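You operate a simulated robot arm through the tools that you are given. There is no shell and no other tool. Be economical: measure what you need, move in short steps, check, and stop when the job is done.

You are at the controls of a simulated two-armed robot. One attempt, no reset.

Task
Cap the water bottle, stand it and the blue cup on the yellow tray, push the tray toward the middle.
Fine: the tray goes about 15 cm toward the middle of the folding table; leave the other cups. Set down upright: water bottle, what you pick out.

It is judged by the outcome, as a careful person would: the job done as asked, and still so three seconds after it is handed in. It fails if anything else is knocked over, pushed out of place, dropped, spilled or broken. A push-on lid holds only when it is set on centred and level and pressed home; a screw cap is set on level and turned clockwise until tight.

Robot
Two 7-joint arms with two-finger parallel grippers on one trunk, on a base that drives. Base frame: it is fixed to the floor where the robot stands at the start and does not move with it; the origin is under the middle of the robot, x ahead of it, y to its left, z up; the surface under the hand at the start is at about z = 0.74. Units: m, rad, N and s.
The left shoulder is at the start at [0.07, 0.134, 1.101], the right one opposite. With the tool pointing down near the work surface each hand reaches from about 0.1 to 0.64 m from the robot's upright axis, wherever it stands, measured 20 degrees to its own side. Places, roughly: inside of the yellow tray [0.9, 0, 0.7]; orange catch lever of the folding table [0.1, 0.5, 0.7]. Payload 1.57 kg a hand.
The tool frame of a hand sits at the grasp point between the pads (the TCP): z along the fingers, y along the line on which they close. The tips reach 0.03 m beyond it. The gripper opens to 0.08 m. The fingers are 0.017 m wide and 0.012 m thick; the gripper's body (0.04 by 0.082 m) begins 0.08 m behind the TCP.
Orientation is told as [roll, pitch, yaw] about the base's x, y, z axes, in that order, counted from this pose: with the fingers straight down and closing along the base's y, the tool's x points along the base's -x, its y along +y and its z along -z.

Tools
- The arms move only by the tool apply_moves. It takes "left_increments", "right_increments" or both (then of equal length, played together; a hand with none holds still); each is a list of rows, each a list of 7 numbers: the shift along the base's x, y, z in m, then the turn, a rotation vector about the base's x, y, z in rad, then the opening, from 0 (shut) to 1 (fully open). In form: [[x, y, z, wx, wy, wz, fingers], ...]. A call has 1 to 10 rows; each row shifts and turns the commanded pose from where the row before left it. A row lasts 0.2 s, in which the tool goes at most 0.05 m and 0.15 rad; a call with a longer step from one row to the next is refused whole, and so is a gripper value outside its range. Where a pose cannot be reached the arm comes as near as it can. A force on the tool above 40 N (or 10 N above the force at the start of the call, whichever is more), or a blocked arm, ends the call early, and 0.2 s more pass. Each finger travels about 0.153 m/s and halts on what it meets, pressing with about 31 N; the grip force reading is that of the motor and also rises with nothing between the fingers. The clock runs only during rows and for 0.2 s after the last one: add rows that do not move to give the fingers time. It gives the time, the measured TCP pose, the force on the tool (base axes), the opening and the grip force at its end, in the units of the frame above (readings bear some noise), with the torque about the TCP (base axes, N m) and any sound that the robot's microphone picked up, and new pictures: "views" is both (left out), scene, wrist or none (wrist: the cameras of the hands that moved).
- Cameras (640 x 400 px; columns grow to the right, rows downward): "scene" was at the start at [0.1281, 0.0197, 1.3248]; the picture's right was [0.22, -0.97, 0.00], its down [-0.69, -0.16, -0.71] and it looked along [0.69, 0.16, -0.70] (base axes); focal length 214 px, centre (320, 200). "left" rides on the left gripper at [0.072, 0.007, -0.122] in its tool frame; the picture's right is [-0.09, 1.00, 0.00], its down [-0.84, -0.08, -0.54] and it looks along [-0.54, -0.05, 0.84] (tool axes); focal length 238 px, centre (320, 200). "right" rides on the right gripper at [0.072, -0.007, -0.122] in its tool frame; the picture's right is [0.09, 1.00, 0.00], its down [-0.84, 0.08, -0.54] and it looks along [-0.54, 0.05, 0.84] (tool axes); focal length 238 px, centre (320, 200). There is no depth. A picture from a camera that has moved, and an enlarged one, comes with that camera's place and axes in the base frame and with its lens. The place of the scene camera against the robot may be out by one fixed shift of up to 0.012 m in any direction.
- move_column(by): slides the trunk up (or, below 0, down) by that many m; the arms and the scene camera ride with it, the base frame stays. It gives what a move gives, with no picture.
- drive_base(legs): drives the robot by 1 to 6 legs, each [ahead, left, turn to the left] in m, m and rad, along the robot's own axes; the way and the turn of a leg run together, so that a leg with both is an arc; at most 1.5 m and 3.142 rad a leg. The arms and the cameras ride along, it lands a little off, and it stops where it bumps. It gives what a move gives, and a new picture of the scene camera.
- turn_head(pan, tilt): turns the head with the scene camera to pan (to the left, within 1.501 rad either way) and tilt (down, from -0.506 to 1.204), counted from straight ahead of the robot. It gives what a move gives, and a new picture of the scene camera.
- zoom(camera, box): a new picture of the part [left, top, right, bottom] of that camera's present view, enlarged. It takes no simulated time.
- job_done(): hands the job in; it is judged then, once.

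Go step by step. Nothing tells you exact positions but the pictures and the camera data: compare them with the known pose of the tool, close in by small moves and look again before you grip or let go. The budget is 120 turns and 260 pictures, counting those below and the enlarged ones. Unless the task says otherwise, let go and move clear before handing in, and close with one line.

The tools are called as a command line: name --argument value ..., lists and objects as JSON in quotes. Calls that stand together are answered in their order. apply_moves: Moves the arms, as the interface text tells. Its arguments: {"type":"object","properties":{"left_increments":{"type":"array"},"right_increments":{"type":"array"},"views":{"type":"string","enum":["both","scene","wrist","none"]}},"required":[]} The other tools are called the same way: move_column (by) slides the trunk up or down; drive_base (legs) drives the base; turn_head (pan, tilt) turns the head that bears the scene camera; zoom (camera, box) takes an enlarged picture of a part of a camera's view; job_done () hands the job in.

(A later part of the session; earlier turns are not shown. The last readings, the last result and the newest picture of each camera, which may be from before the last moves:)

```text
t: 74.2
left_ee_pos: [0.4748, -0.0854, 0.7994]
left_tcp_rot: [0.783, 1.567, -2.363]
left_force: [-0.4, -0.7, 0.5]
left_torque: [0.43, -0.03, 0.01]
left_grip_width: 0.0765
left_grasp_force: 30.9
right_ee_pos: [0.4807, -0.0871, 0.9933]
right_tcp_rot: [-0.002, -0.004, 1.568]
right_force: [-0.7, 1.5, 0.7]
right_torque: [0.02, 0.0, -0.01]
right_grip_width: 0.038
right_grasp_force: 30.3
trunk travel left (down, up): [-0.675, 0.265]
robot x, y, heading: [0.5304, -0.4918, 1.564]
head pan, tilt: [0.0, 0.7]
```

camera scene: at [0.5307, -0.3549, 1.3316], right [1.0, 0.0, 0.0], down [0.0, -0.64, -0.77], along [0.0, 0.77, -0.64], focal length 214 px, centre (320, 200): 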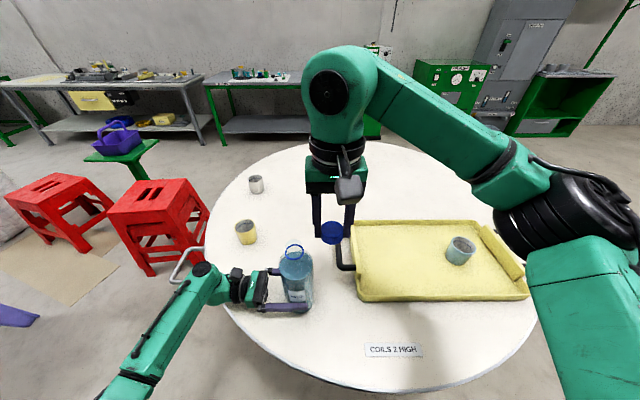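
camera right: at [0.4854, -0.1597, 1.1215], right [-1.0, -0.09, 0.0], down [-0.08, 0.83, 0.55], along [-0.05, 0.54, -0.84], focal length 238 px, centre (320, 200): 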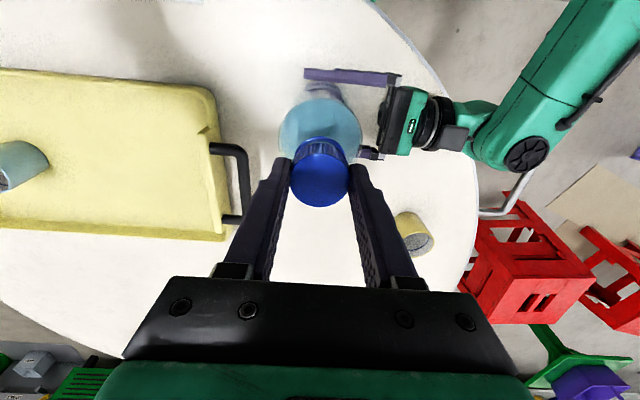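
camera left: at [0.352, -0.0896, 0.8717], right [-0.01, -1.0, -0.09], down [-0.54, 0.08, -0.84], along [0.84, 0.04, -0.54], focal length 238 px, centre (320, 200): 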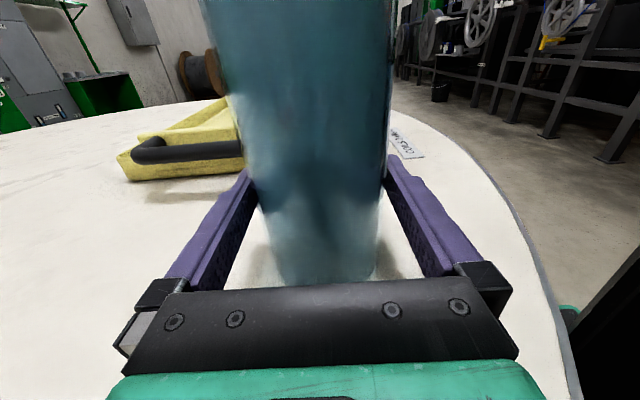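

apply_moves --right_increments '[[0, 0, -0.001, 0, 0, 0, 0.3], [0, 0, -0.001, 0, 0, 0, 0.3], [0, 0, -0.001, 0, 0, 0, 0.3], [0, 0, 0, 0, 0, 0, 0.3]]' --views "wrist"

zoom --camera "scene" --box '[235, 200, 363, 280]'

zoom --camera "right" --box '[240, 100, 400, 200]'

```text
t: 75.2
left_ee_pos: [0.4744, -0.0853, 0.7999]
left_tcp_rot: [0.669, 1.568, -2.477]
left_force: [1.5, -4.4, -0.3]
left_torque: [1.09, -0.08, -0.01]
left_grip_width: 0.0764
left_grasp_force: 31.2
right_ee_pos: [0.4791, -0.0869, 0.9899]
right_tcp_rot: [0.0, -0.006, 1.569]
right_force: [-0.8, 6.5, 8.6]
right_torque: [0.21, 0.04, 0.02]
right_grip_width: 0.0374
right_grasp_force: 31.2
trunk travel left (down, up): [-0.675, 0.265]
robot x, y, heading: [0.5327, -0.4909, 1.567]
head pan, tilt: [0.0, 0.7]
camera right: at [0.4856, -0.1601, 1.1125], right [-1.0, -0.09, 0.0], down [-0.08, 0.83, 0.55], along [-0.05, 0.54, -0.84], focal length 238 px, centre (320, 200)
```

right: 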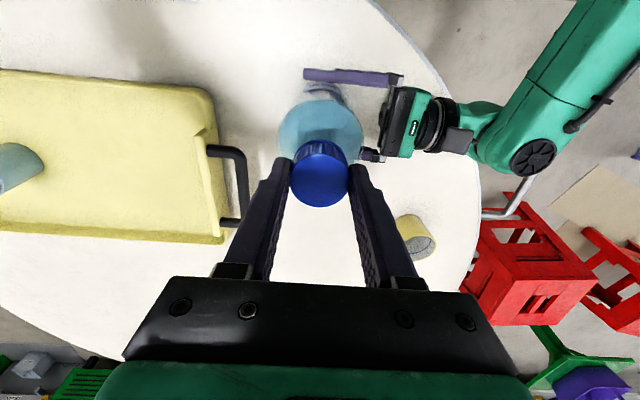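

```text
5.00 times, centred on (299, 240) of scene
camera zoom: at [0.5304, -0.355, 1.3317], right [1.0, 0.0, 0.0], down [0.0, -0.64, -0.77], along [0.0, 0.77, -0.64], focal length 1072 px, centre (425, 0)
```

zoom: 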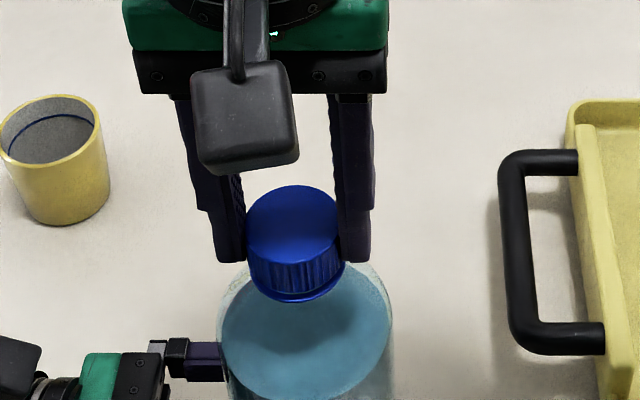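

```text
4.00 times, centred on (320, 150) of right
camera zoom: at [0.4856, -0.1601, 1.1125], right [-1.0, -0.09, 0.0], down [-0.08, 0.83, 0.55], along [-0.05, 0.54, -0.84], focal length 953 px, centre (320, 400)
```

zoom: 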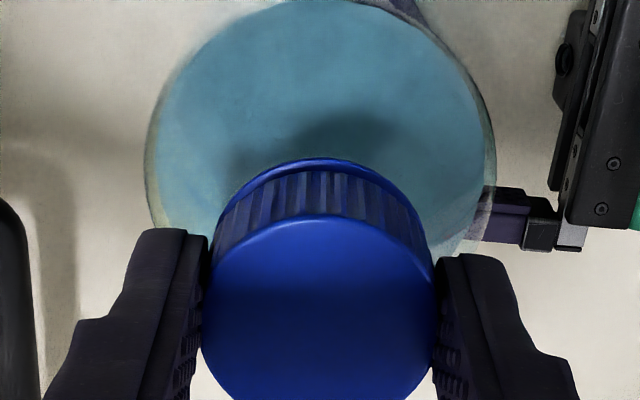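

The cap is on the neck with 8.6 N down-contact and some sideways load. I'll shift +1 mm in y to relieve it, then start turning clockwise.

apply_moves --right_increments '[[0, 0.001, 0, 0, 0, 0, 0.3], [0, 0, 0, 0, 0, 0, 0.3]]' --views "none"

```text
t: 75.8
left_ee_pos: [0.4739, -0.0848, 0.7998]
left_tcp_rot: [0.771, 1.566, -2.373]
left_force: [1.7, -1.1, -0.3]
left_torque: [0.36, -0.11, 0.02]
left_grip_width: 0.0766
left_grasp_force: 31.3
right_ee_pos: [0.4801, -0.0872, 0.9917]
right_tcp_rot: [0.002, -0.005, 1.569]
right_force: [1.1, 2.6, 13.9]
right_torque: [0.08, 0.01, -0.03]
right_grip_width: 0.0372
right_grasp_force: 30.3
trunk travel left (down, up): [-0.675, 0.265]
robot x, y, heading: [0.5326, -0.4917, 1.57]
head pan, tilt: [0.0, 0.7]
```

Lateral load is down. Turn clockwise about 1.2 rad with light downward pressure.

apply_moves --right_increments '[[0, 0, -0.0002, 0, 0, -0.15, 0.3], [0, 0, -0.0002, 0, 0, -0.15, 0.3], [0, 0, -0.0002, 0, 0, -0.15, 0.3], [0, 0, -0.0002, 0, 0, -0.15, 0.3], [0, 0, -0.0002, 0, 0, -0.15, 0.3], [0, 0, -0.0002, 0, 0, -0.15, 0.3], [0, 0, -0.0002, 0, 0, -0.15, 0.3], [0, 0, -0.0002, 0, 0, -0.15, 0.3]]' --views "wrist"

zoom --camera "scene" --box '[235, 200, 363, 280]'

```text
t: 77.6
left_ee_pos: [0.4737, -0.0843, 0.7982]
left_tcp_rot: [0.507, 1.567, -2.642]
left_force: [9.1, -2.2, -5.1]
left_torque: [0.88, 0.49, 0.07]
left_grip_width: 0.0765
left_grasp_force: 31.0
right_ee_pos: [0.4805, -0.0872, 0.9893]
right_tcp_rot: [0.002, -0.005, 0.366]
right_force: [-8.5, 5.1, 28.3]
right_torque: [0.18, 0.49, 0.01]
right_grip_width: 0.0378
right_grasp_force: 30.6
trunk travel left (down, up): [-0.675, 0.265]
robot x, y, heading: [0.5334, -0.493, 1.569]
head pan, tilt: [0.0, 0.7]
camera right: at [0.4139, -0.1199, 1.1113], right [-0.44, 0.9, 0.0], down [0.75, 0.37, 0.54], along [0.49, 0.24, -0.84], focal length 238 px, centre (320, 200)
```

right: 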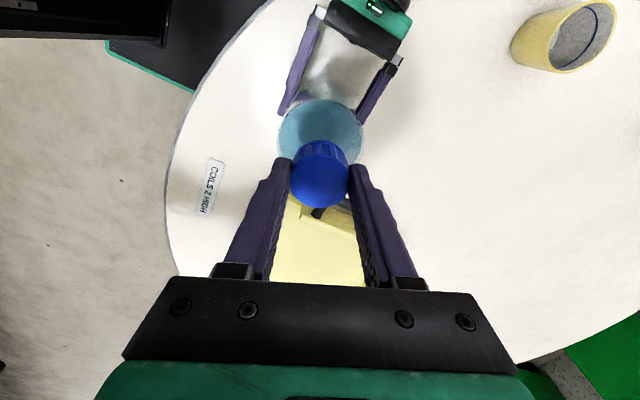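

```text
5.00 times, centred on (299, 240) of scene
camera zoom: at [0.5305, -0.3559, 1.3318], right [1.0, 0.0, 0.0], down [0.0, -0.64, -0.77], along [0.0, 0.77, -0.64], focal length 1072 px, centre (425, 0)
```

zoom: 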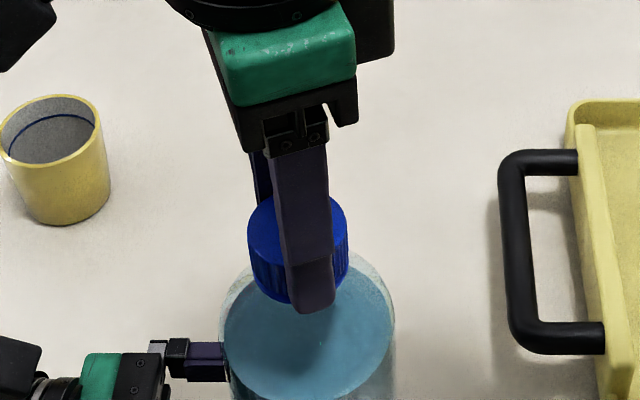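

The downward load has risen to 28 N with some side load; I'll ease off, shift 1 mm in -x, and keep turning.

apply_moves --right_increments '[[-0.0012, 0.0005, 0.0015, 0, 0, 0, 0.3], [0, 0, 0, 0, 0, -0.15, 0.3], [0, 0, 0, 0, 0, -0.15, 0.3], [0, 0, 0, 0, 0, -0.15, 0.3], [0, 0, 0, 0, 0, -0.15, 0.3]]' --views "none"

```text
t: 78.8
left_ee_pos: [0.4758, -0.085, 0.8002]
left_tcp_rot: [0.505, 1.568, -2.641]
left_force: [0.6, -10.0, 0.8]
left_torque: [0.88, -0.25, -0.14]
left_grip_width: 0.0768
left_grasp_force: 30.9
right_ee_pos: [0.4792, -0.0867, 0.9891]
right_tcp_rot: [0.0, -0.005, -0.232]
right_force: [-1.6, 8.0, 10.8]
right_torque: [0.22, 0.08, -0.02]
right_grip_width: 0.0376
right_grasp_force: 31.1
trunk travel left (down, up): [-0.675, 0.265]
robot x, y, heading: [0.5327, -0.4905, 1.564]
head pan, tilt: [0.0, 0.7]
```

apply_moves --right_increments '[[0, 0.001, -0.0003, 0, 0, 0, 0.3], [0, 0, -0.0002, 0, 0, -0.15, 0.3], [0, 0, -0.0002, 0, 0, -0.15, 0.3], [0, 0, -0.0002, 0, 0, -0.15, 0.3], [0, 0, -0.0002, 0, 0, -0.15, 0.3], [0, 0, 0, 0, 0, -0.15, 0.3]]' --views "wrist"

zoom --camera "scene" --box '[235, 200, 363, 280]'

```text
t: 80.2
left_ee_pos: [0.4744, -0.0845, 0.7996]
left_tcp_rot: [0.202, 1.568, -2.944]
left_force: [-3.8, -10.9, 0.6]
left_torque: [0.93, -0.45, -0.09]
left_grip_width: 0.0769
left_grasp_force: 31.0
right_ee_pos: [0.4787, -0.0855, 0.9894]
right_tcp_rot: [0.001, -0.005, -0.983]
right_force: [3.4, 7.8, 10.5]
right_torque: [-0.03, -0.31, 0.04]
right_grip_width: 0.0376
right_grasp_force: 30.7
trunk travel left (down, up): [-0.675, 0.265]
robot x, y, heading: [0.5262, -0.489, 1.565]
head pan, tilt: [0.0, 0.7]
camera right: at [0.4326, -0.0292, 1.1105], right [0.78, 0.63, 0.0], down [0.53, -0.65, 0.54], along [0.34, -0.42, -0.84], focal length 238 px, centre (320, 200)
```

right: 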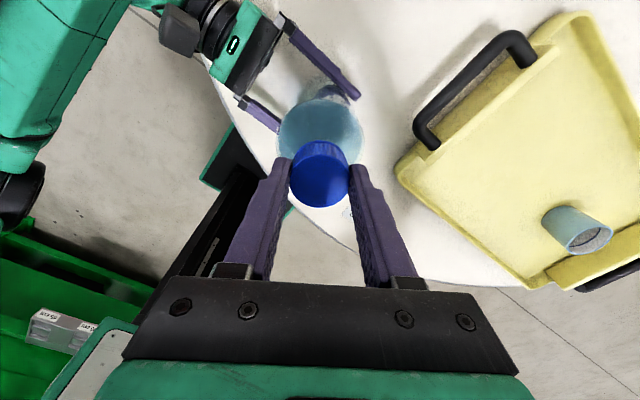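

```text
5.00 times, centred on (299, 240) of scene
camera zoom: at [0.5302, -0.356, 1.3318], right [1.0, 0.0, 0.0], down [0.0, -0.64, -0.77], along [0.0, 0.77, -0.64], focal length 1072 px, centre (425, 0)
```

zoom: 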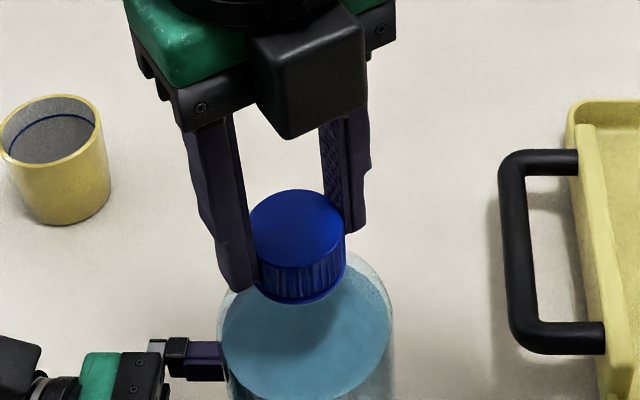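

apply_moves --right_increments '[[0.0005, 0.0015, -0.0003, 0, 0, 0, 0.3], [0, 0, -0.0002, 0, 0, -0.15, 0.3], [0, 0, -0.0002, 0, 0, -0.15, 0.3], [0, 0, -0.0002, 0, 0, -0.15, 0.3]]' --views "none"

```text
t: 81.2
left_ee_pos: [0.4741, -0.0862, 0.7988]
left_tcp_rot: [0.674, 1.569, -2.472]
left_force: [-5.0, -5.6, 0.7]
left_torque: [0.18, -0.47, -0.08]
left_grip_width: 0.0765
left_grasp_force: 30.9
right_ee_pos: [0.4795, -0.0845, 0.9887]
right_tcp_rot: [-0.002, -0.003, -1.432]
right_force: [3.6, 3.7, 14.2]
right_torque: [-0.12, -0.17, 0.0]
right_grip_width: 0.0374
right_grasp_force: 31.2
trunk travel left (down, up): [-0.675, 0.265]
robot x, y, heading: [0.5274, -0.4928, 1.571]
head pan, tilt: [0.0, 0.7]
```

About 3 rad turned. I'll open, check the cap sits by itself, and wind the wrist back for another bite.

apply_moves --right_increments '[[0, 0, 0.0008, 0, 0, 0, 0.5], [0, 0, 0, 0, 0, 0, 0.65], [0, 0, 0.001, 0, 0, 0.15, 0.7], [0, 0, 0, 0, 0, 0.15, 0.7], [0, 0, 0, 0, 0, 0.15, 0.7], [0, 0, 0, 0, 0, 0.15, 0.7], [0, 0, 0, 0, 0, 0.15, 0.7], [0, 0, 0, 0, 0, 0.15, 0.7], [0, 0, 0, 0, 0, 0.15, 0.7], [0, 0, 0, 0, 0, 0.15, 0.7]]' --views "wrist"

zoom --camera "scene" --box '[235, 200, 363, 280]'

zoom --camera "right" --box '[240, 100, 400, 200]'

```text
t: 83.4
left_ee_pos: [0.4745, -0.0837, 0.7997]
left_tcp_rot: [0.732, 1.567, -2.416]
left_force: [0.9, 5.4, 5.8]
left_torque: [0.4, -0.03, -0.01]
left_grip_width: 0.0767
left_grasp_force: 30.9
right_ee_pos: [0.4809, -0.0832, 0.9884]
right_tcp_rot: [-0.003, -0.002, -0.227]
right_force: [-0.3, -1.2, 1.1]
right_torque: [-0.01, 0.01, 0.02]
right_grip_width: 0.056
right_grasp_force: 0.1
trunk travel left (down, up): [-0.675, 0.265]
robot x, y, heading: [0.534, -0.4941, 1.569]
head pan, tilt: [0.0, 0.7]
camera right: at [0.407, -0.0732, 1.1115], right [0.13, 0.99, 0.0], down [0.83, -0.11, 0.55], along [0.54, -0.08, -0.84], focal length 238 px, centre (320, 200)
```

right: 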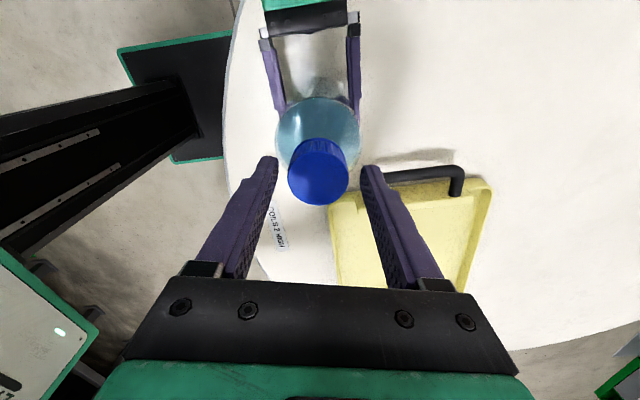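

```text
5.00 times, centred on (299, 240) of scene
camera zoom: at [0.5305, -0.3544, 1.3316], right [1.0, 0.0, 0.0], down [0.0, -0.64, -0.76], along [0.0, 0.76, -0.64], focal length 1072 px, centre (425, 0)
```

zoom: 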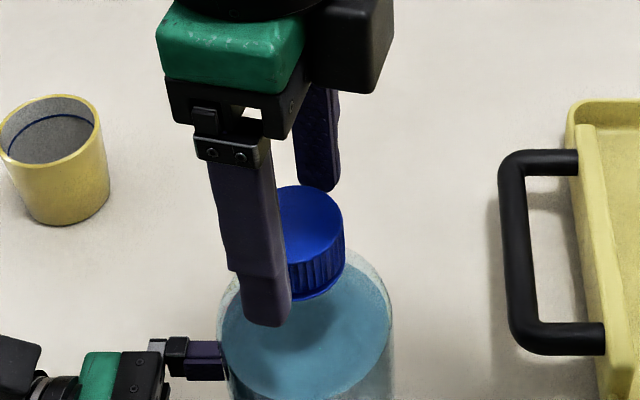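

```text
4.00 times, centred on (320, 150) of right
camera zoom: at [0.407, -0.0732, 1.1115], right [0.13, 0.99, 0.0], down [0.83, -0.11, 0.55], along [0.54, -0.08, -0.84], focal length 953 px, centre (320, 400)
```

zoom: 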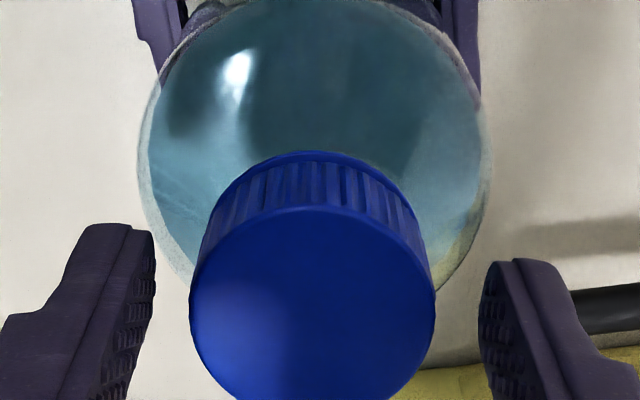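

The cap sits level on its own. Winding the wrist back the rest of the way.

apply_moves --right_increments '[[0, 0, 0, 0, 0, 0.15, 0.7], [0, 0, 0, 0, 0, 0.15, 0.7], [0, 0, 0, 0, 0, 0.15, 0.7], [0, 0, 0, 0, 0, 0.15, 0.7], [0, 0, 0, 0, 0, 0.15, 0.7], [0, 0, 0, 0, 0, 0.15, 0.7], [0, 0, 0, 0, 0, 0.15, 0.7], [0, 0, 0, 0, 0, 0.15, 0.7], [0, 0, 0, 0, 0, 0.15, 0.7], [0, 0, 0, 0, 0, 0.15, 0.7]]' --views "none"

apply_moves --right_increments '[[0, 0, 0, 0, 0, 0.15, 0.7], [0, 0, 0, 0, 0, 0.15, 0.7], [0, 0, 0, 0, 0, 0, 0.7]]' --views "wrist"

zoom --camera "right" --box '[240, 100, 400, 200]'

zoom --camera "scene" --box '[235, 200, 363, 280]'

```text
t: 85.6
left_ee_pos: [0.4748, -0.0849, 0.7994]
left_tcp_rot: [0.737, 1.567, -2.411]
left_force: [0.2, 2.7, 6.8]
left_torque: [0.43, -0.11, 0.0]
left_grip_width: 0.0764
left_grasp_force: 31.1
right_ee_pos: [0.4802, -0.0825, 0.9887]
right_tcp_rot: [-0.002, -0.005, 1.272]
right_force: [0.3, -0.3, 0.3]
right_torque: [-0.01, 0.01, 0.02]
right_grip_width: 0.0561
right_grasp_force: 0.0
trunk travel left (down, up): [-0.675, 0.265]
robot x, y, heading: [0.5309, -0.4931, 1.569]
head pan, tilt: [0.0, 0.7]
```

```text
t: 86.4
left_ee_pos: [0.4743, -0.0851, 0.8001]
left_tcp_rot: [0.711, 1.567, -2.437]
left_force: [0.7, 1.8, 6.0]
left_torque: [0.39, -0.09, 0.01]
left_grip_width: 0.0767
left_grasp_force: 31.1
right_ee_pos: [0.4794, -0.0831, 0.9893]
right_tcp_rot: [-0.004, -0.005, 1.571]
right_force: [0.1, -0.1, 0.2]
right_torque: [0.02, 0.0, 0.01]
right_grip_width: 0.0556
right_grasp_force: 0.1
trunk travel left (down, up): [-0.675, 0.265]
robot x, y, heading: [0.5319, -0.4926, 1.569]
head pan, tilt: [0.0, 0.7]
camera right: at [0.485, -0.1559, 1.1112], right [-1.0, -0.09, 0.0], down [-0.08, 0.83, 0.55], along [-0.05, 0.54, -0.84], focal length 238 px, centre (320, 200)
```

right: 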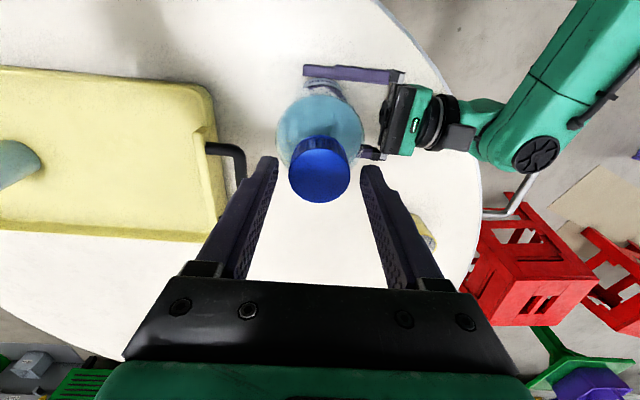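

```text
4.00 times, centred on (320, 150) of right
camera zoom: at [0.485, -0.1559, 1.1112], right [-1.0, -0.09, 0.0], down [-0.08, 0.83, 0.55], along [-0.05, 0.54, -0.84], focal length 953 px, centre (320, 400)
```

zoom: 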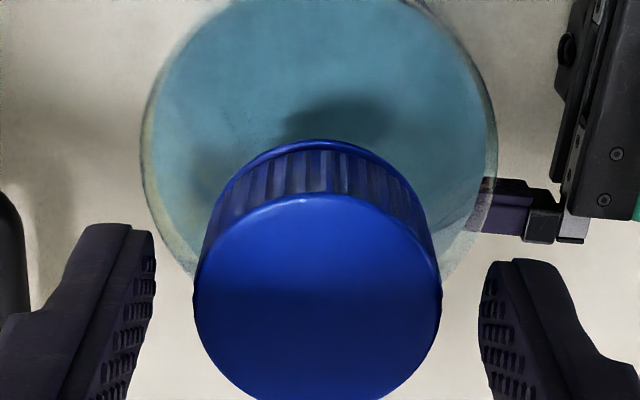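

```text
5.00 times, centred on (299, 240) of scene
camera zoom: at [0.5304, -0.3552, 1.3316], right [1.0, 0.0, 0.0], down [0.0, -0.64, -0.77], along [0.0, 0.77, -0.64], focal length 1072 px, centre (425, 0)
```

zoom: 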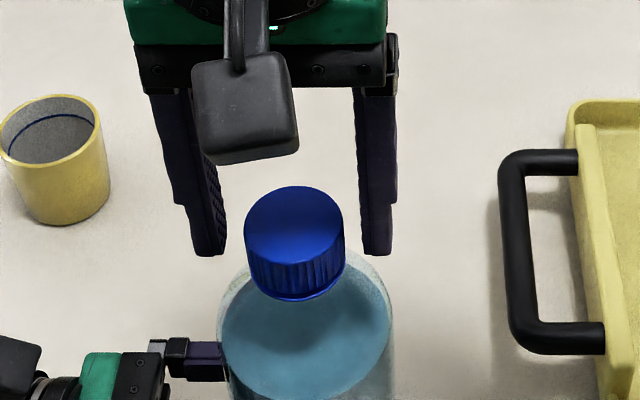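

Let me look closely at the gap between cap and ring before the second bite.

zoom --camera "scene" --box '[274, 230, 316, 266]'

zoom --camera "right" --box '[280, 125, 360, 175]'

```text
11.11 times, centred on (295, 248) of scene
camera zoom: at [0.5304, -0.3552, 1.3316], right [1.0, 0.0, 0.0], down [0.0, -0.64, -0.77], along [0.0, 0.77, -0.64], focal length 2383 px, centre (598, -333)
```

zoom: 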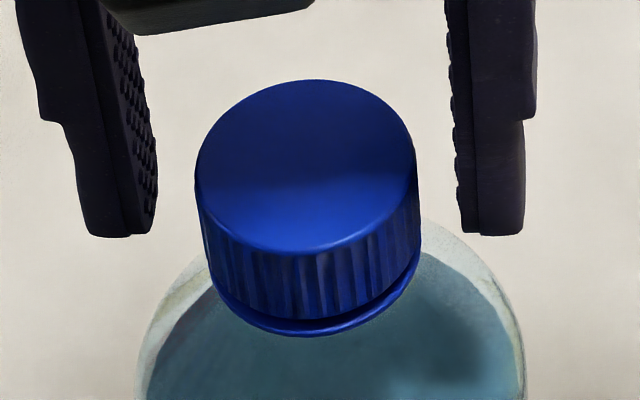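

```text
8.00 times, centred on (320, 150) of right
camera zoom: at [0.485, -0.1559, 1.1112], right [-1.0, -0.09, 0.0], down [-0.08, 0.83, 0.55], along [-0.05, 0.54, -0.84], focal length 1907 px, centre (320, 600)
```

zoom: 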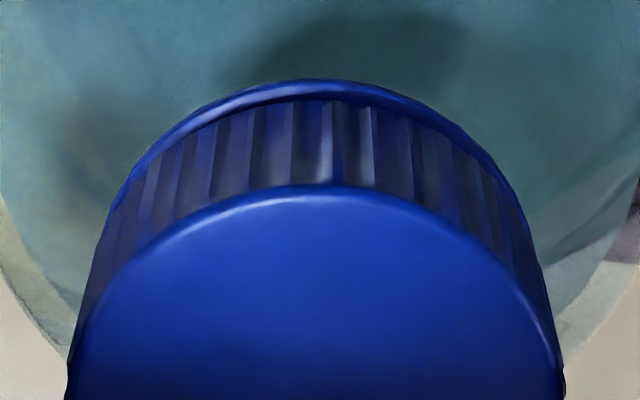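

The cap is level, nearly down to the ring. Second bite: recentre, grip, and turn clockwise with light pressure.

apply_moves --right_increments '[[0, -0.002, 0, 0, 0, 0, 0.55], [0, 0, 0, 0, 0, 0, 0.4], [0, 0, 0, 0, 0, 0, 0.3], [0, 0, -0.001, 0, 0, 0, 0.3], [0, 0, 0, 0, 0, -0.15, 0.3], [0, 0, 0, 0, 0, -0.15, 0.3], [0, 0, 0, 0, 0, -0.15, 0.3], [0, 0, 0, 0, 0, -0.15, 0.3]]' --views "none"

```text
t: 88.2
left_ee_pos: [0.4744, -0.0856, 0.8004]
left_tcp_rot: [0.447, 1.566, -2.702]
left_force: [-1.9, -4.9, 2.4]
left_torque: [1.07, 0.25, -0.06]
left_grip_width: 0.0766
left_grasp_force: 31.4
right_ee_pos: [0.4792, -0.0855, 0.9892]
right_tcp_rot: [0.001, -0.006, 0.966]
right_force: [1.4, 6.4, 5.4]
right_torque: [0.26, -0.14, 0.03]
right_grip_width: 0.038
right_grasp_force: 31.3
trunk travel left (down, up): [-0.675, 0.265]
robot x, y, heading: [0.533, -0.4921, 1.567]
head pan, tilt: [0.0, 0.7]
```

apply_moves --right_increments '[[0, 0.001, -0.001, 0, 0, 0, 0.3], [0, 0, 0, 0, 0, -0.15, 0.3], [0, 0, 0, 0, 0, -0.15, 0.3], [0, 0, 0, 0, 0, -0.15, 0.3], [0, 0, 0, 0, 0, -0.15, 0.3], [0, 0, 0, 0, 0, -0.15, 0.3], [0, 0, 0, 0, 0, -0.15, 0.3], [0, 0, 0, 0, 0, -0.15, 0.3]]' --views "wrist"

zoom --camera "scene" --box '[274, 230, 316, 266]'

```text
t: 90.0
left_ee_pos: [0.4735, -0.0852, 0.8006]
left_tcp_rot: [0.606, 1.568, -2.539]
left_force: [-0.4, -1.6, 0.7]
left_torque: [0.07, 0.07, -0.6]
left_grip_width: 0.0765
left_grasp_force: 31.3
right_ee_pos: [0.4801, -0.0849, 0.9864]
right_tcp_rot: [-0.003, -0.006, -0.082]
right_force: [0.4, -0.7, 0.5]
right_torque: [-0.07, -0.04, 0.62]
right_grip_width: 0.0378
right_grasp_force: 30.9
trunk travel left (down, up): [-0.675, 0.265]
robot x, y, heading: [0.5309, -0.4944, 1.566]
head pan, tilt: [0.0, 0.7]
camera right: at [0.4058, -0.0858, 1.1092], right [-0.01, 1.0, 0.0], down [0.84, 0.01, 0.55], along [0.55, 0.0, -0.84], focal length 238 px, centre (320, 200)
```

right: 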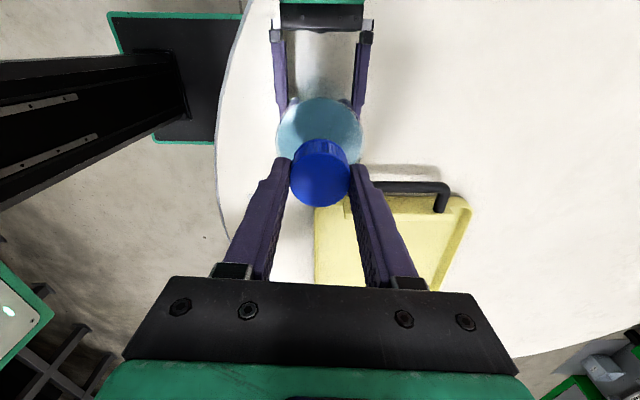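

```text
11.11 times, centred on (295, 248) of scene
camera zoom: at [0.5303, -0.3552, 1.3316], right [1.0, 0.0, 0.0], down [0.0, -0.64, -0.77], along [0.0, 0.77, -0.64], focal length 2383 px, centre (598, -333)
```

zoom: 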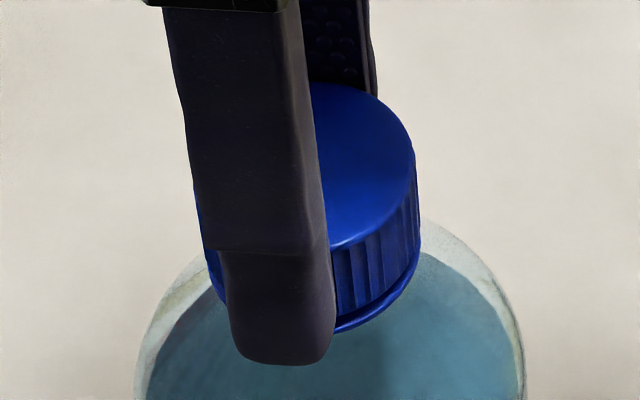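

Torque jumped to 0.62 N·m and side loads vanished: it has seated and is tight. A small extra turn to confirm.

apply_moves --right_increments '[[0, 0, 0, 0, 0, -0.1, 0.3], [0, 0, 0, 0, 0, -0.1, 0.3], [0, 0, 0, 0, 0, 0, 0.3]]' --views "none"

```text
t: 90.8
left_ee_pos: [0.4754, -0.0839, 0.8002]
left_tcp_rot: [0.74, 1.567, -2.407]
left_force: [-0.3, -0.9, 1.8]
left_torque: [-0.06, -0.02, -0.44]
left_grip_width: 0.0767
left_grasp_force: 30.8
right_ee_pos: [0.4794, -0.0848, 0.9874]
right_tcp_rot: [0.0, -0.005, -0.281]
right_force: [-0.5, -1.1, 0.0]
right_torque: [-0.12, -0.05, 0.45]
right_grip_width: 0.0377
right_grasp_force: 30.8
trunk travel left (down, up): [-0.675, 0.265]
robot x, y, heading: [0.5326, -0.4917, 1.565]
head pan, tilt: [0.0, 0.7]
```

Tight. The right hand keeps hold of the capped top; the left opens and withdraws so the right can carry the bottle upright by its cap.

apply_moves --left_increments '[[0, 0, 0, 0, 0, 0, 1], [0, 0, 0, 0, 0, 0, 1], [-0.012, 0, 0, 0, 0, 0, 1], [-0.015, 0, 0, 0, 0, 0, 1], [-0.02, 0, 0, 0, 0, 0, 1], [-0.025, 0, 0, 0, 0, 0, 1], [-0.03, 0, 0, 0, 0, 0, 1], [-0.03, 0, 0, 0, 0, 0, 1]]'

zoom --camera "scene" --box '[200, 200, 360, 300]'

```text
t: 92.6
left_ee_pos: [0.3421, -0.0849, 0.7994]
left_tcp_rot: [0.995, 1.568, -2.15]
left_force: [-1.0, 0.3, 0.5]
left_torque: [0.05, 0.02, 0.02]
left_grip_width: 0.0801
left_grasp_force: 0.0
right_ee_pos: [0.4783, -0.0829, 0.987]
right_tcp_rot: [-0.001, -0.007, -0.279]
right_force: [0.1, -0.6, 0.9]
right_torque: [-0.04, -0.04, 0.0]
right_grip_width: 0.0378
right_grasp_force: 31.3
trunk travel left (down, up): [-0.675, 0.265]
robot x, y, heading: [0.5293, -0.491, 1.568]
head pan, tilt: [0.0, 0.7]
camera scene: at [0.5299, -0.3547, 1.3316], right [1.0, 0.0, 0.0], down [0.0, -0.64, -0.76], along [0.0, 0.76, -0.64], focal length 214 px, centre (320, 200)
camera left: at [0.2199, -0.0902, 0.8713], right [-0.01, -1.0, -0.09], down [-0.54, 0.08, -0.84], along [0.84, 0.04, -0.54], focal length 238 px, centre (320, 200)
```

scene: 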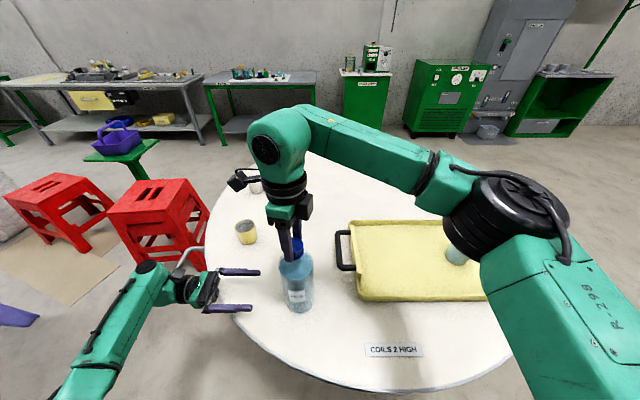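
left: 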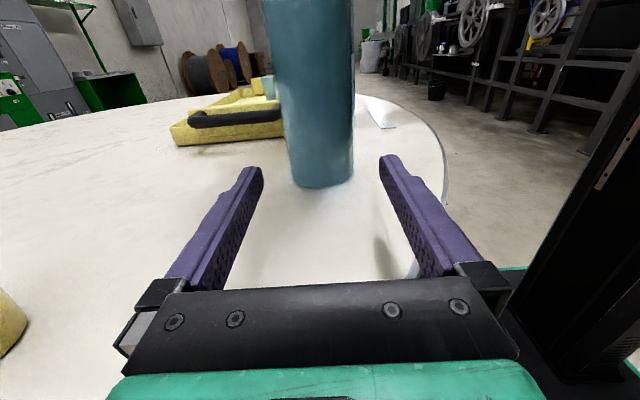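

```text
4.00 times, centred on (280, 250) of scene
camera zoom: at [0.5299, -0.3547, 1.3316], right [1.0, 0.0, 0.0], down [0.0, -0.64, -0.76], along [0.0, 0.76, -0.64], focal length 858 px, centre (480, 0)
```

zoom: 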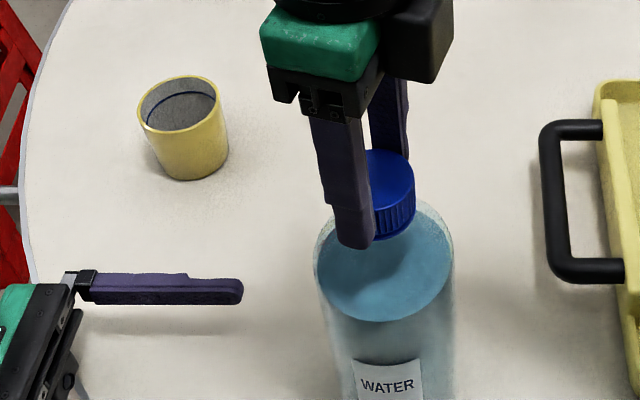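

The bottle stands, capped and held from above. I'll raise the left hand back to a downward pose, clear of everything.

apply_moves --left_increments '[[-0.01, -0.015, 0.02, 0, 0, 0, 1], [-0.01, -0.02, 0.02, 0, 0, 0, 1], [0, -0.02, 0.02, 0, 0, 0, 1], [0, -0.02, 0.02, 0.0866, 0.0866, -0.0866, 1], [0, 0, 0.02, 0.0866, 0.0866, -0.0866, 1], [0, 0, 0.02, 0.0866, 0.0866, -0.0866, 1], [0, 0, 0.02, 0.0866, 0.0866, -0.0866, 1], [0, 0, 0.02, 0.0866, 0.0866, -0.0866, 1], [0, 0, 0.02, 0.0866, 0.0866, -0.0866, 1], [0, 0, 0.02, 0.0866, 0.0866, -0.0866, 1]]' --views "none"

apply_moves --left_increments '[[0, 0, 0.01, 0.0866, 0.0866, -0.0866, 1], [0, 0, 0.01, 0.0866, 0.0866, -0.0866, 1], [0, 0, 0.01, 0.0866, 0.0866, -0.0866, 1], [0, 0, 0.01, 0.0866, 0.0866, -0.0866, 1], [0, 0, 0.01, 0.0866, 0.0866, -0.0866, 1], [0, 0, 0, 0.0866, 0.0866, -0.0866, 1], [0, 0, 0, 0.083, 0.083, -0.083, 1]]' --views "scene"

```text
t: 94.8
left_ee_pos: [0.3232, -0.1594, 1.0001]
left_tcp_rot: [-0.452, 0.724, 2.04]
left_force: [-0.4, 0.8, 0.3]
left_torque: [-0.03, -0.01, -0.02]
left_grip_width: 0.0801
left_grasp_force: 0.1
right_ee_pos: [0.4801, -0.0833, 0.987]
right_tcp_rot: [0.0, -0.003, -0.279]
right_force: [-1.1, -0.2, 0.2]
right_torque: [0.01, 0.04, 0.02]
right_grip_width: 0.0379
right_grasp_force: 30.8
trunk travel left (down, up): [-0.675, 0.265]
robot x, y, heading: [0.5272, -0.4901, 1.573]
head pan, tilt: [0.0, 0.7]
```

```text
t: 96.4
left_ee_pos: [0.3229, -0.1598, 1.0491]
left_tcp_rot: [0.006, -0.003, 1.573]
left_force: [0.4, 0.0, 0.1]
left_torque: [0.02, 0.0, 0.02]
left_grip_width: 0.08
left_grasp_force: 0.1
right_ee_pos: [0.4795, -0.085, 0.9872]
right_tcp_rot: [-0.003, -0.003, -0.279]
right_force: [-1.0, 0.4, 0.4]
right_torque: [0.02, 0.02, 0.0]
right_grip_width: 0.0378
right_grasp_force: 30.9
trunk travel left (down, up): [-0.675, 0.265]
robot x, y, heading: [0.5321, -0.4893, 1.568]
head pan, tilt: [0.0, 0.7]
camera scene: at [0.5306, -0.355, 1.3316], right [1.0, 0.0, 0.0], down [0.0, -0.64, -0.77], along [0.0, 0.77, -0.64], focal length 214 px, centre (320, 200)
```

scene: 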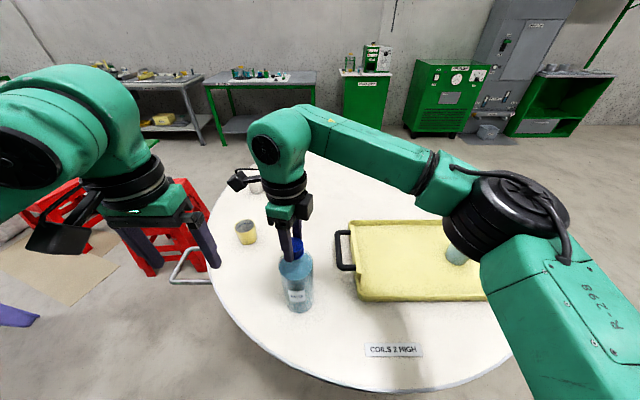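

Everything is clear. I'll lift the bottle by raising the trunk 9 cm, so the arm's posture stays the same, and check.

move_column --by 0.09

zoom --camera "scene" --box '[160, 180, 480, 380]'

```text
t: 97.6
left_ee_pos: [0.321, -0.1582, 1.1395]
left_tcp_rot: [0.005, 0.001, 1.574]
left_force: [0.0, -0.2, -0.2]
left_torque: [-0.04, 0.04, -0.03]
left_grip_width: 0.08
left_grasp_force: 0.1
right_ee_pos: [0.4793, -0.0827, 1.0775]
right_tcp_rot: [-0.004, -0.006, -0.28]
right_force: [0.8, -0.1, -6.7]
right_torque: [-0.05, 0.04, 0.01]
right_grip_width: 0.0376
right_grasp_force: 31.1
trunk travel left (down, up): [-0.765, 0.175]
robot x, y, heading: [0.5315, -0.4916, 1.563]
head pan, tilt: [0.0, 0.7]
```

```text
2.00 times, centred on (320, 280) of scene
camera zoom: at [0.5301, -0.3534, 1.4214], right [1.0, 0.0, 0.0], down [0.0, -0.65, -0.76], along [0.0, 0.76, -0.65], focal length 429 px, centre (320, 40)
```

zoom: 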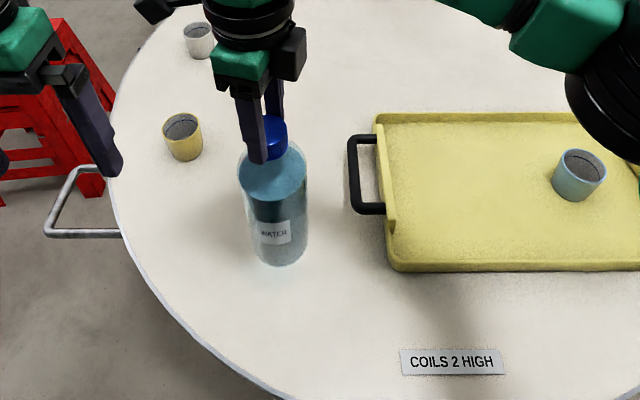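

The bottle hangs upright, weight about 6.7 N. I'll drive it over the tray's left part.

drive_base --legs '[[0.1, -0.3, 0]]'

zoom --camera "right" --box '[0, 0, 640, 400]'

```text
t: 99.7
left_ee_pos: [0.6202, -0.0594, 1.1375]
left_tcp_rot: [0.003, -0.002, 1.576]
left_force: [0.8, -0.2, 0.9]
left_torque: [-0.04, -0.01, 0.01]
left_grip_width: 0.08
left_grasp_force: 0.0
right_ee_pos: [0.7775, 0.0158, 1.0775]
right_tcp_rot: [-0.002, -0.006, -0.277]
right_force: [-0.8, 0.0, -8.1]
right_torque: [0.03, 0.05, -0.02]
right_grip_width: 0.0378
right_grasp_force: 31.1
trunk travel left (down, up): [-0.765, 0.175]
robot x, y, heading: [0.8326, -0.39, 1.572]
head pan, tilt: [0.0, 0.7]
camera scene: at [0.8283, -0.2537, 1.4215], right [1.0, 0.0, 0.0], down [0.0, -0.64, -0.76], along [0.0, 0.76, -0.64], focal length 214 px, centre (320, 200)
```

scene: 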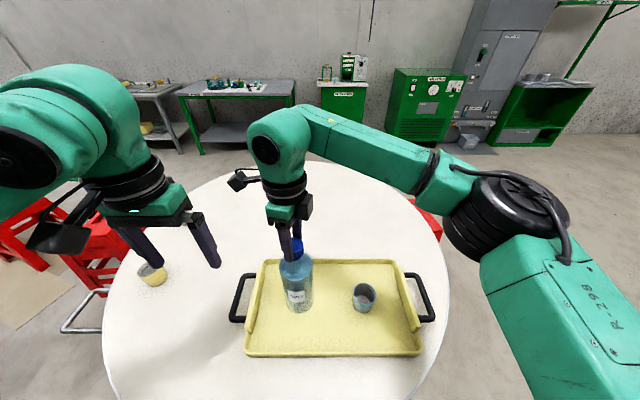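

```text
1.00 times, centred on (320, 200) of right (not enlarged: the box is as wide or as high as the picture)
camera zoom: at [0.7041, 0.0299, 1.1988], right [0.18, 0.98, 0.0], down [0.82, -0.15, 0.55], along [0.54, -0.1, -0.84], focal length 238 px, centre (320, 200)
```

zoom: 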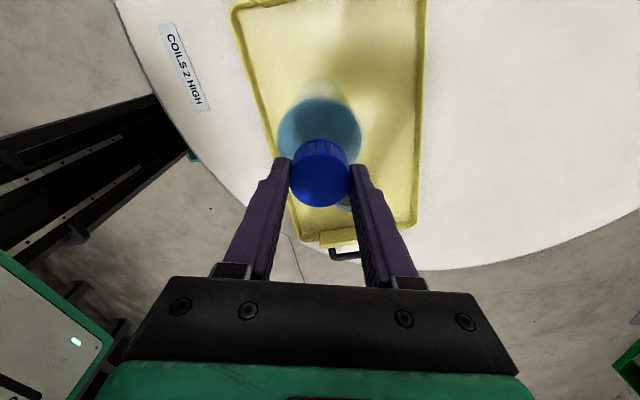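

The bottle is over the tray at about (0.778, 0.016). Lower most of the way with the trunk, then finish with small arm steps.

move_column --by -0.072

apply_moves --right_increments '[[0, 0, -0.003, 0, 0, 0, 0.3], [0, 0, -0.002, 0, 0, 0, 0.3], [0, 0, -0.002, 0, 0, 0, 0.3], [0, 0, 0, 0, 0, 0, 0.3]]' --views "scene"

```text
t: 100.8
left_ee_pos: [0.6213, -0.0587, 1.0681]
left_tcp_rot: [0.005, -0.005, 1.576]
left_force: [-0.3, 0.7, 0.5]
left_torque: [-0.02, 0.02, -0.01]
left_grip_width: 0.0799
left_grasp_force: 0.0
right_ee_pos: [0.7777, 0.0174, 1.0044]
right_tcp_rot: [0.0, -0.006, -0.276]
right_force: [-0.1, -0.4, -6.4]
right_torque: [0.01, 0.0, 0.01]
right_grip_width: 0.0379
right_grasp_force: 31.3
trunk travel left (down, up): [-0.693, 0.247]
robot x, y, heading: [0.8321, -0.3914, 1.568]
head pan, tilt: [0.0, 0.7]
```

```text
t: 101.8
left_ee_pos: [0.6213, -0.06, 1.0666]
left_tcp_rot: [0.005, 0.001, 1.577]
left_force: [-0.5, -0.4, 0.6]
left_torque: [-0.01, -0.02, 0.01]
left_grip_width: 0.0799
left_grasp_force: 0.0
right_ee_pos: [0.7768, 0.0179, 0.9979]
right_tcp_rot: [-0.002, -0.007, -0.277]
right_force: [-0.7, -0.3, -7.9]
right_torque: [0.0, 0.0, -0.03]
right_grip_width: 0.0378
right_grasp_force: 31.1
trunk travel left (down, up): [-0.693, 0.247]
robot x, y, heading: [0.8301, -0.3909, 1.569]
head pan, tilt: [0.0, 0.7]
camera scene: at [0.83, -0.2531, 1.3494], right [1.0, 0.0, 0.0], down [0.0, -0.65, -0.76], along [0.0, 0.76, -0.65], focal length 214 px, centre (320, 200)
```

scene: 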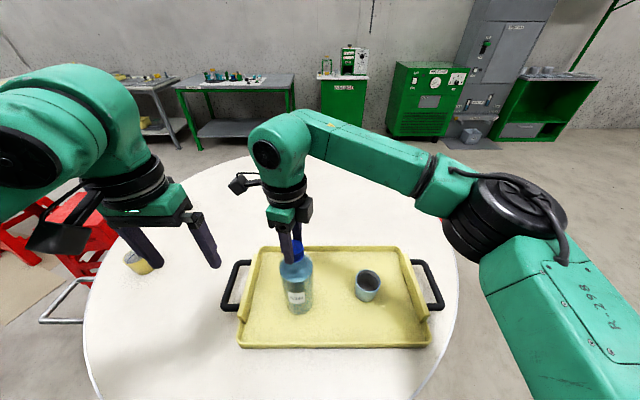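

Close to the floor of the tray; a few more 1 mm steps to contact.

apply_moves --right_increments '[[0, 0, -0.0015, 0, 0, 0, 0.3], [0, 0, -0.0015, 0, 0, 0, 0.3], [0, 0, -0.0015, 0, 0, 0, 0.3], [0, 0, 0, 0, 0, 0, 0.3]]' --views "none"

```text
t: 102.8
left_ee_pos: [0.6222, -0.059, 1.0656]
left_tcp_rot: [0.005, -0.001, 1.578]
left_force: [-0.2, 0.2, 0.2]
left_torque: [-0.03, -0.01, 0.02]
left_grip_width: 0.0803
left_grasp_force: 0.0
right_ee_pos: [0.779, 0.0163, 0.9938]
right_tcp_rot: [-0.003, -0.002, -0.277]
right_force: [0.6, 0.1, -1.1]
right_torque: [0.03, -0.09, 0.04]
right_grip_width: 0.0377
right_grasp_force: 30.7
trunk travel left (down, up): [-0.693, 0.247]
robot x, y, heading: [0.832, -0.3893, 1.571]
head pan, tilt: [0.0, 0.7]
```

Weight is transferred to the tray. Settle 1 mm, open, and rise straight up.

apply_moves --right_increments '[[0, 0, -0.001, 0, 0, 0, 0.3], [0, 0, 0, 0, 0, 0, 0.55], [0, 0, 0, 0, 0, 0, 0.8], [0, 0, 0, 0, 0, 0, 0.9], [0, 0, 0.015, 0, 0, 0, 0.9], [0, 0, 0.03, 0, 0, 0, 0.9], [0, 0, 0.03, 0, 0, 0, 0.9], [0, 0, 0.02, 0, 0, 0, 0.9]]'

zoom --camera "scene" --box '[200, 220, 460, 382]'

```text
t: 104.6
left_ee_pos: [0.6213, -0.0594, 1.0673]
left_tcp_rot: [0.004, 0.0, 1.577]
left_force: [0.2, -0.2, -0.2]
left_torque: [0.0, -0.01, 0.01]
left_grip_width: 0.0801
left_grasp_force: 0.1
right_ee_pos: [0.7775, 0.0163, 1.0888]
right_tcp_rot: [-0.001, -0.004, -0.277]
right_force: [-0.4, 0.1, -0.6]
right_torque: [-0.01, 0.01, -0.01]
right_grip_width: 0.0722
right_grasp_force: 0.0
trunk travel left (down, up): [-0.693, 0.247]
robot x, y, heading: [0.8304, -0.3851, 1.573]
head pan, tilt: [0.0, 0.7]
camera scene: at [0.8301, -0.2546, 1.3496], right [1.0, 0.0, 0.0], down [0.0, -0.64, -0.77], along [0.0, 0.77, -0.64], focal length 214 px, centre (320, 200)
camera right: at [0.7048, 0.0286, 1.2106], right [0.18, 0.98, 0.0], down [0.82, -0.15, 0.55], along [0.54, -0.1, -0.84], focal length 238 px, centre (320, 200)
```

scene: 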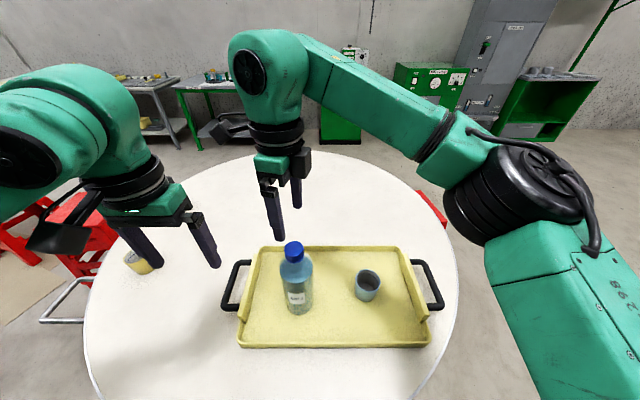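
right: 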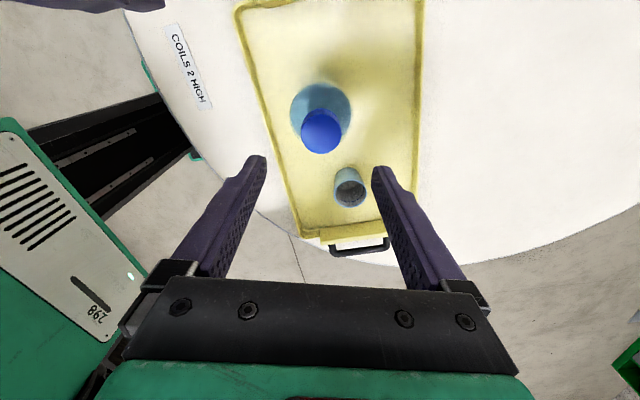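

```text
2.46 times, centred on (330, 301) of scene
camera zoom: at [0.8301, -0.2546, 1.3496], right [1.0, 0.0, 0.0], down [0.0, -0.64, -0.77], along [0.0, 0.77, -0.64], focal length 528 px, centre (295, -49)
```

zoom: 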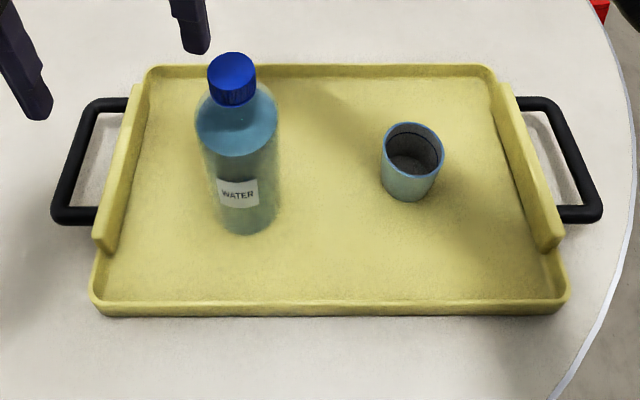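

Bottle capped and standing, cup standing. Now I'll bring both hands over the tray's near rim, turned so the fingers straddle it along y, at x≈0.68 and x≈1.0.

apply_moves --right_increments '[[0.037, -0.008, 0, 0, 0, 0.046, 0.9], [0.037, -0.008, 0, 0, 0, 0.046, 0.9], [0.037, -0.008, 0, 0, 0, 0.046, 0.9], [0.037, -0.008, 0, 0, 0, 0.046, 0.9], [0.037, -0.008, 0, 0, 0, 0.046, 0.9], [0.037, -0.008, 0, 0, 0, 0.046, 0.9], [0, -0.012, -0.03, 0, 0, 0, 0.7], [0, -0.012, -0.03, 0, 0, 0, 0.6], [0, -0.012, -0.03, 0, 0, 0, 0.6], [0, -0.012, -0.03, 0, 0, 0, 0.6]]' --left_increments '[[0.006, -0.002, -0.01, 0, 0, -0.15, 1], [0.006, -0.002, -0.01, 0, 0, -0.15, 1], [0.006, -0.002, -0.01, 0, 0, -0.15, 1], [0.006, -0.002, -0.01, 0, 0, -0.15, 1], [0.006, -0.002, -0.01, 0, 0, -0.15, 1], [0.006, -0.002, -0.01, 0, 0, -0.15, 1], [0.006, -0.002, -0.01, 0, 0, -0.15, 0.8], [0.006, -0.002, -0.01, 0, 0, -0.15, 0.6], [0.006, -0.002, -0.01, 0, 0, -0.15, 0.6], [0.006, -0.002, -0.01, 0, 0, -0.15, 0.6]]'

```text
t: 106.8
left_ee_pos: [0.7101, -0.0795, 0.9737]
left_tcp_rot: [0.001, 0.002, 0.076]
left_force: [0.9, 1.2, -1.0]
left_torque: [-0.02, 0.06, 0.04]
left_grip_width: 0.048
left_grasp_force: 0.0
left hand out of reach, approached as far as the arm can: row 6, 7, 8, 10
right_ee_pos: [1.0044, -0.0789, 0.9685]
right_tcp_rot: [-0.004, 0.0, -0.001]
right_force: [0.8, 0.0, 0.4]
right_torque: [-0.04, 0.03, -0.01]
right_grip_width: 0.0479
right_grasp_force: 0.0
trunk travel left (down, up): [-0.693, 0.247]
robot x, y, heading: [0.8308, -0.3938, 1.57]
head pan, tilt: [0.0, 0.7]
camera scene: at [0.8335, -0.2519, 1.3493], right [1.0, 0.0, 0.0], down [0.0, -0.65, -0.76], along [0.0, 0.76, -0.65], focal length 214 px, centre (320, 200)
camera right: at [0.9314, -0.0844, 1.0905], right [-0.09, 1.0, 0.0], down [0.84, 0.08, 0.54], along [0.54, 0.05, -0.84], focal length 238 px, centre (320, 200)
camera left: at [0.6373, -0.0782, 1.0957], right [0.02, 1.0, 0.0], down [0.84, -0.01, 0.54], along [0.54, -0.01, -0.84], focal length 238 px, centre (320, 200)
```

scene: 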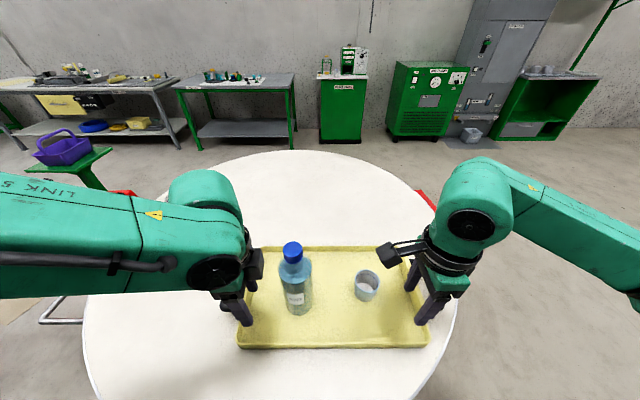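
right: 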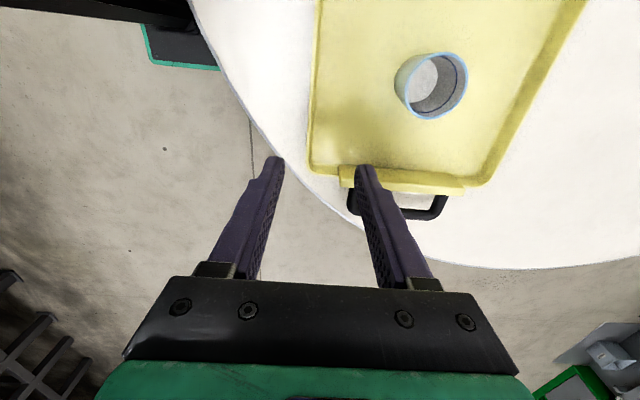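
left: 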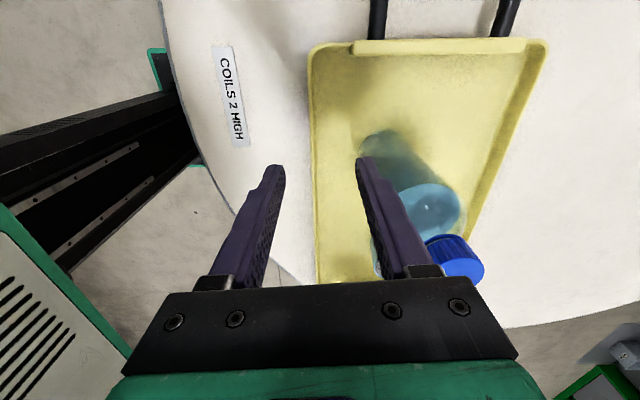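

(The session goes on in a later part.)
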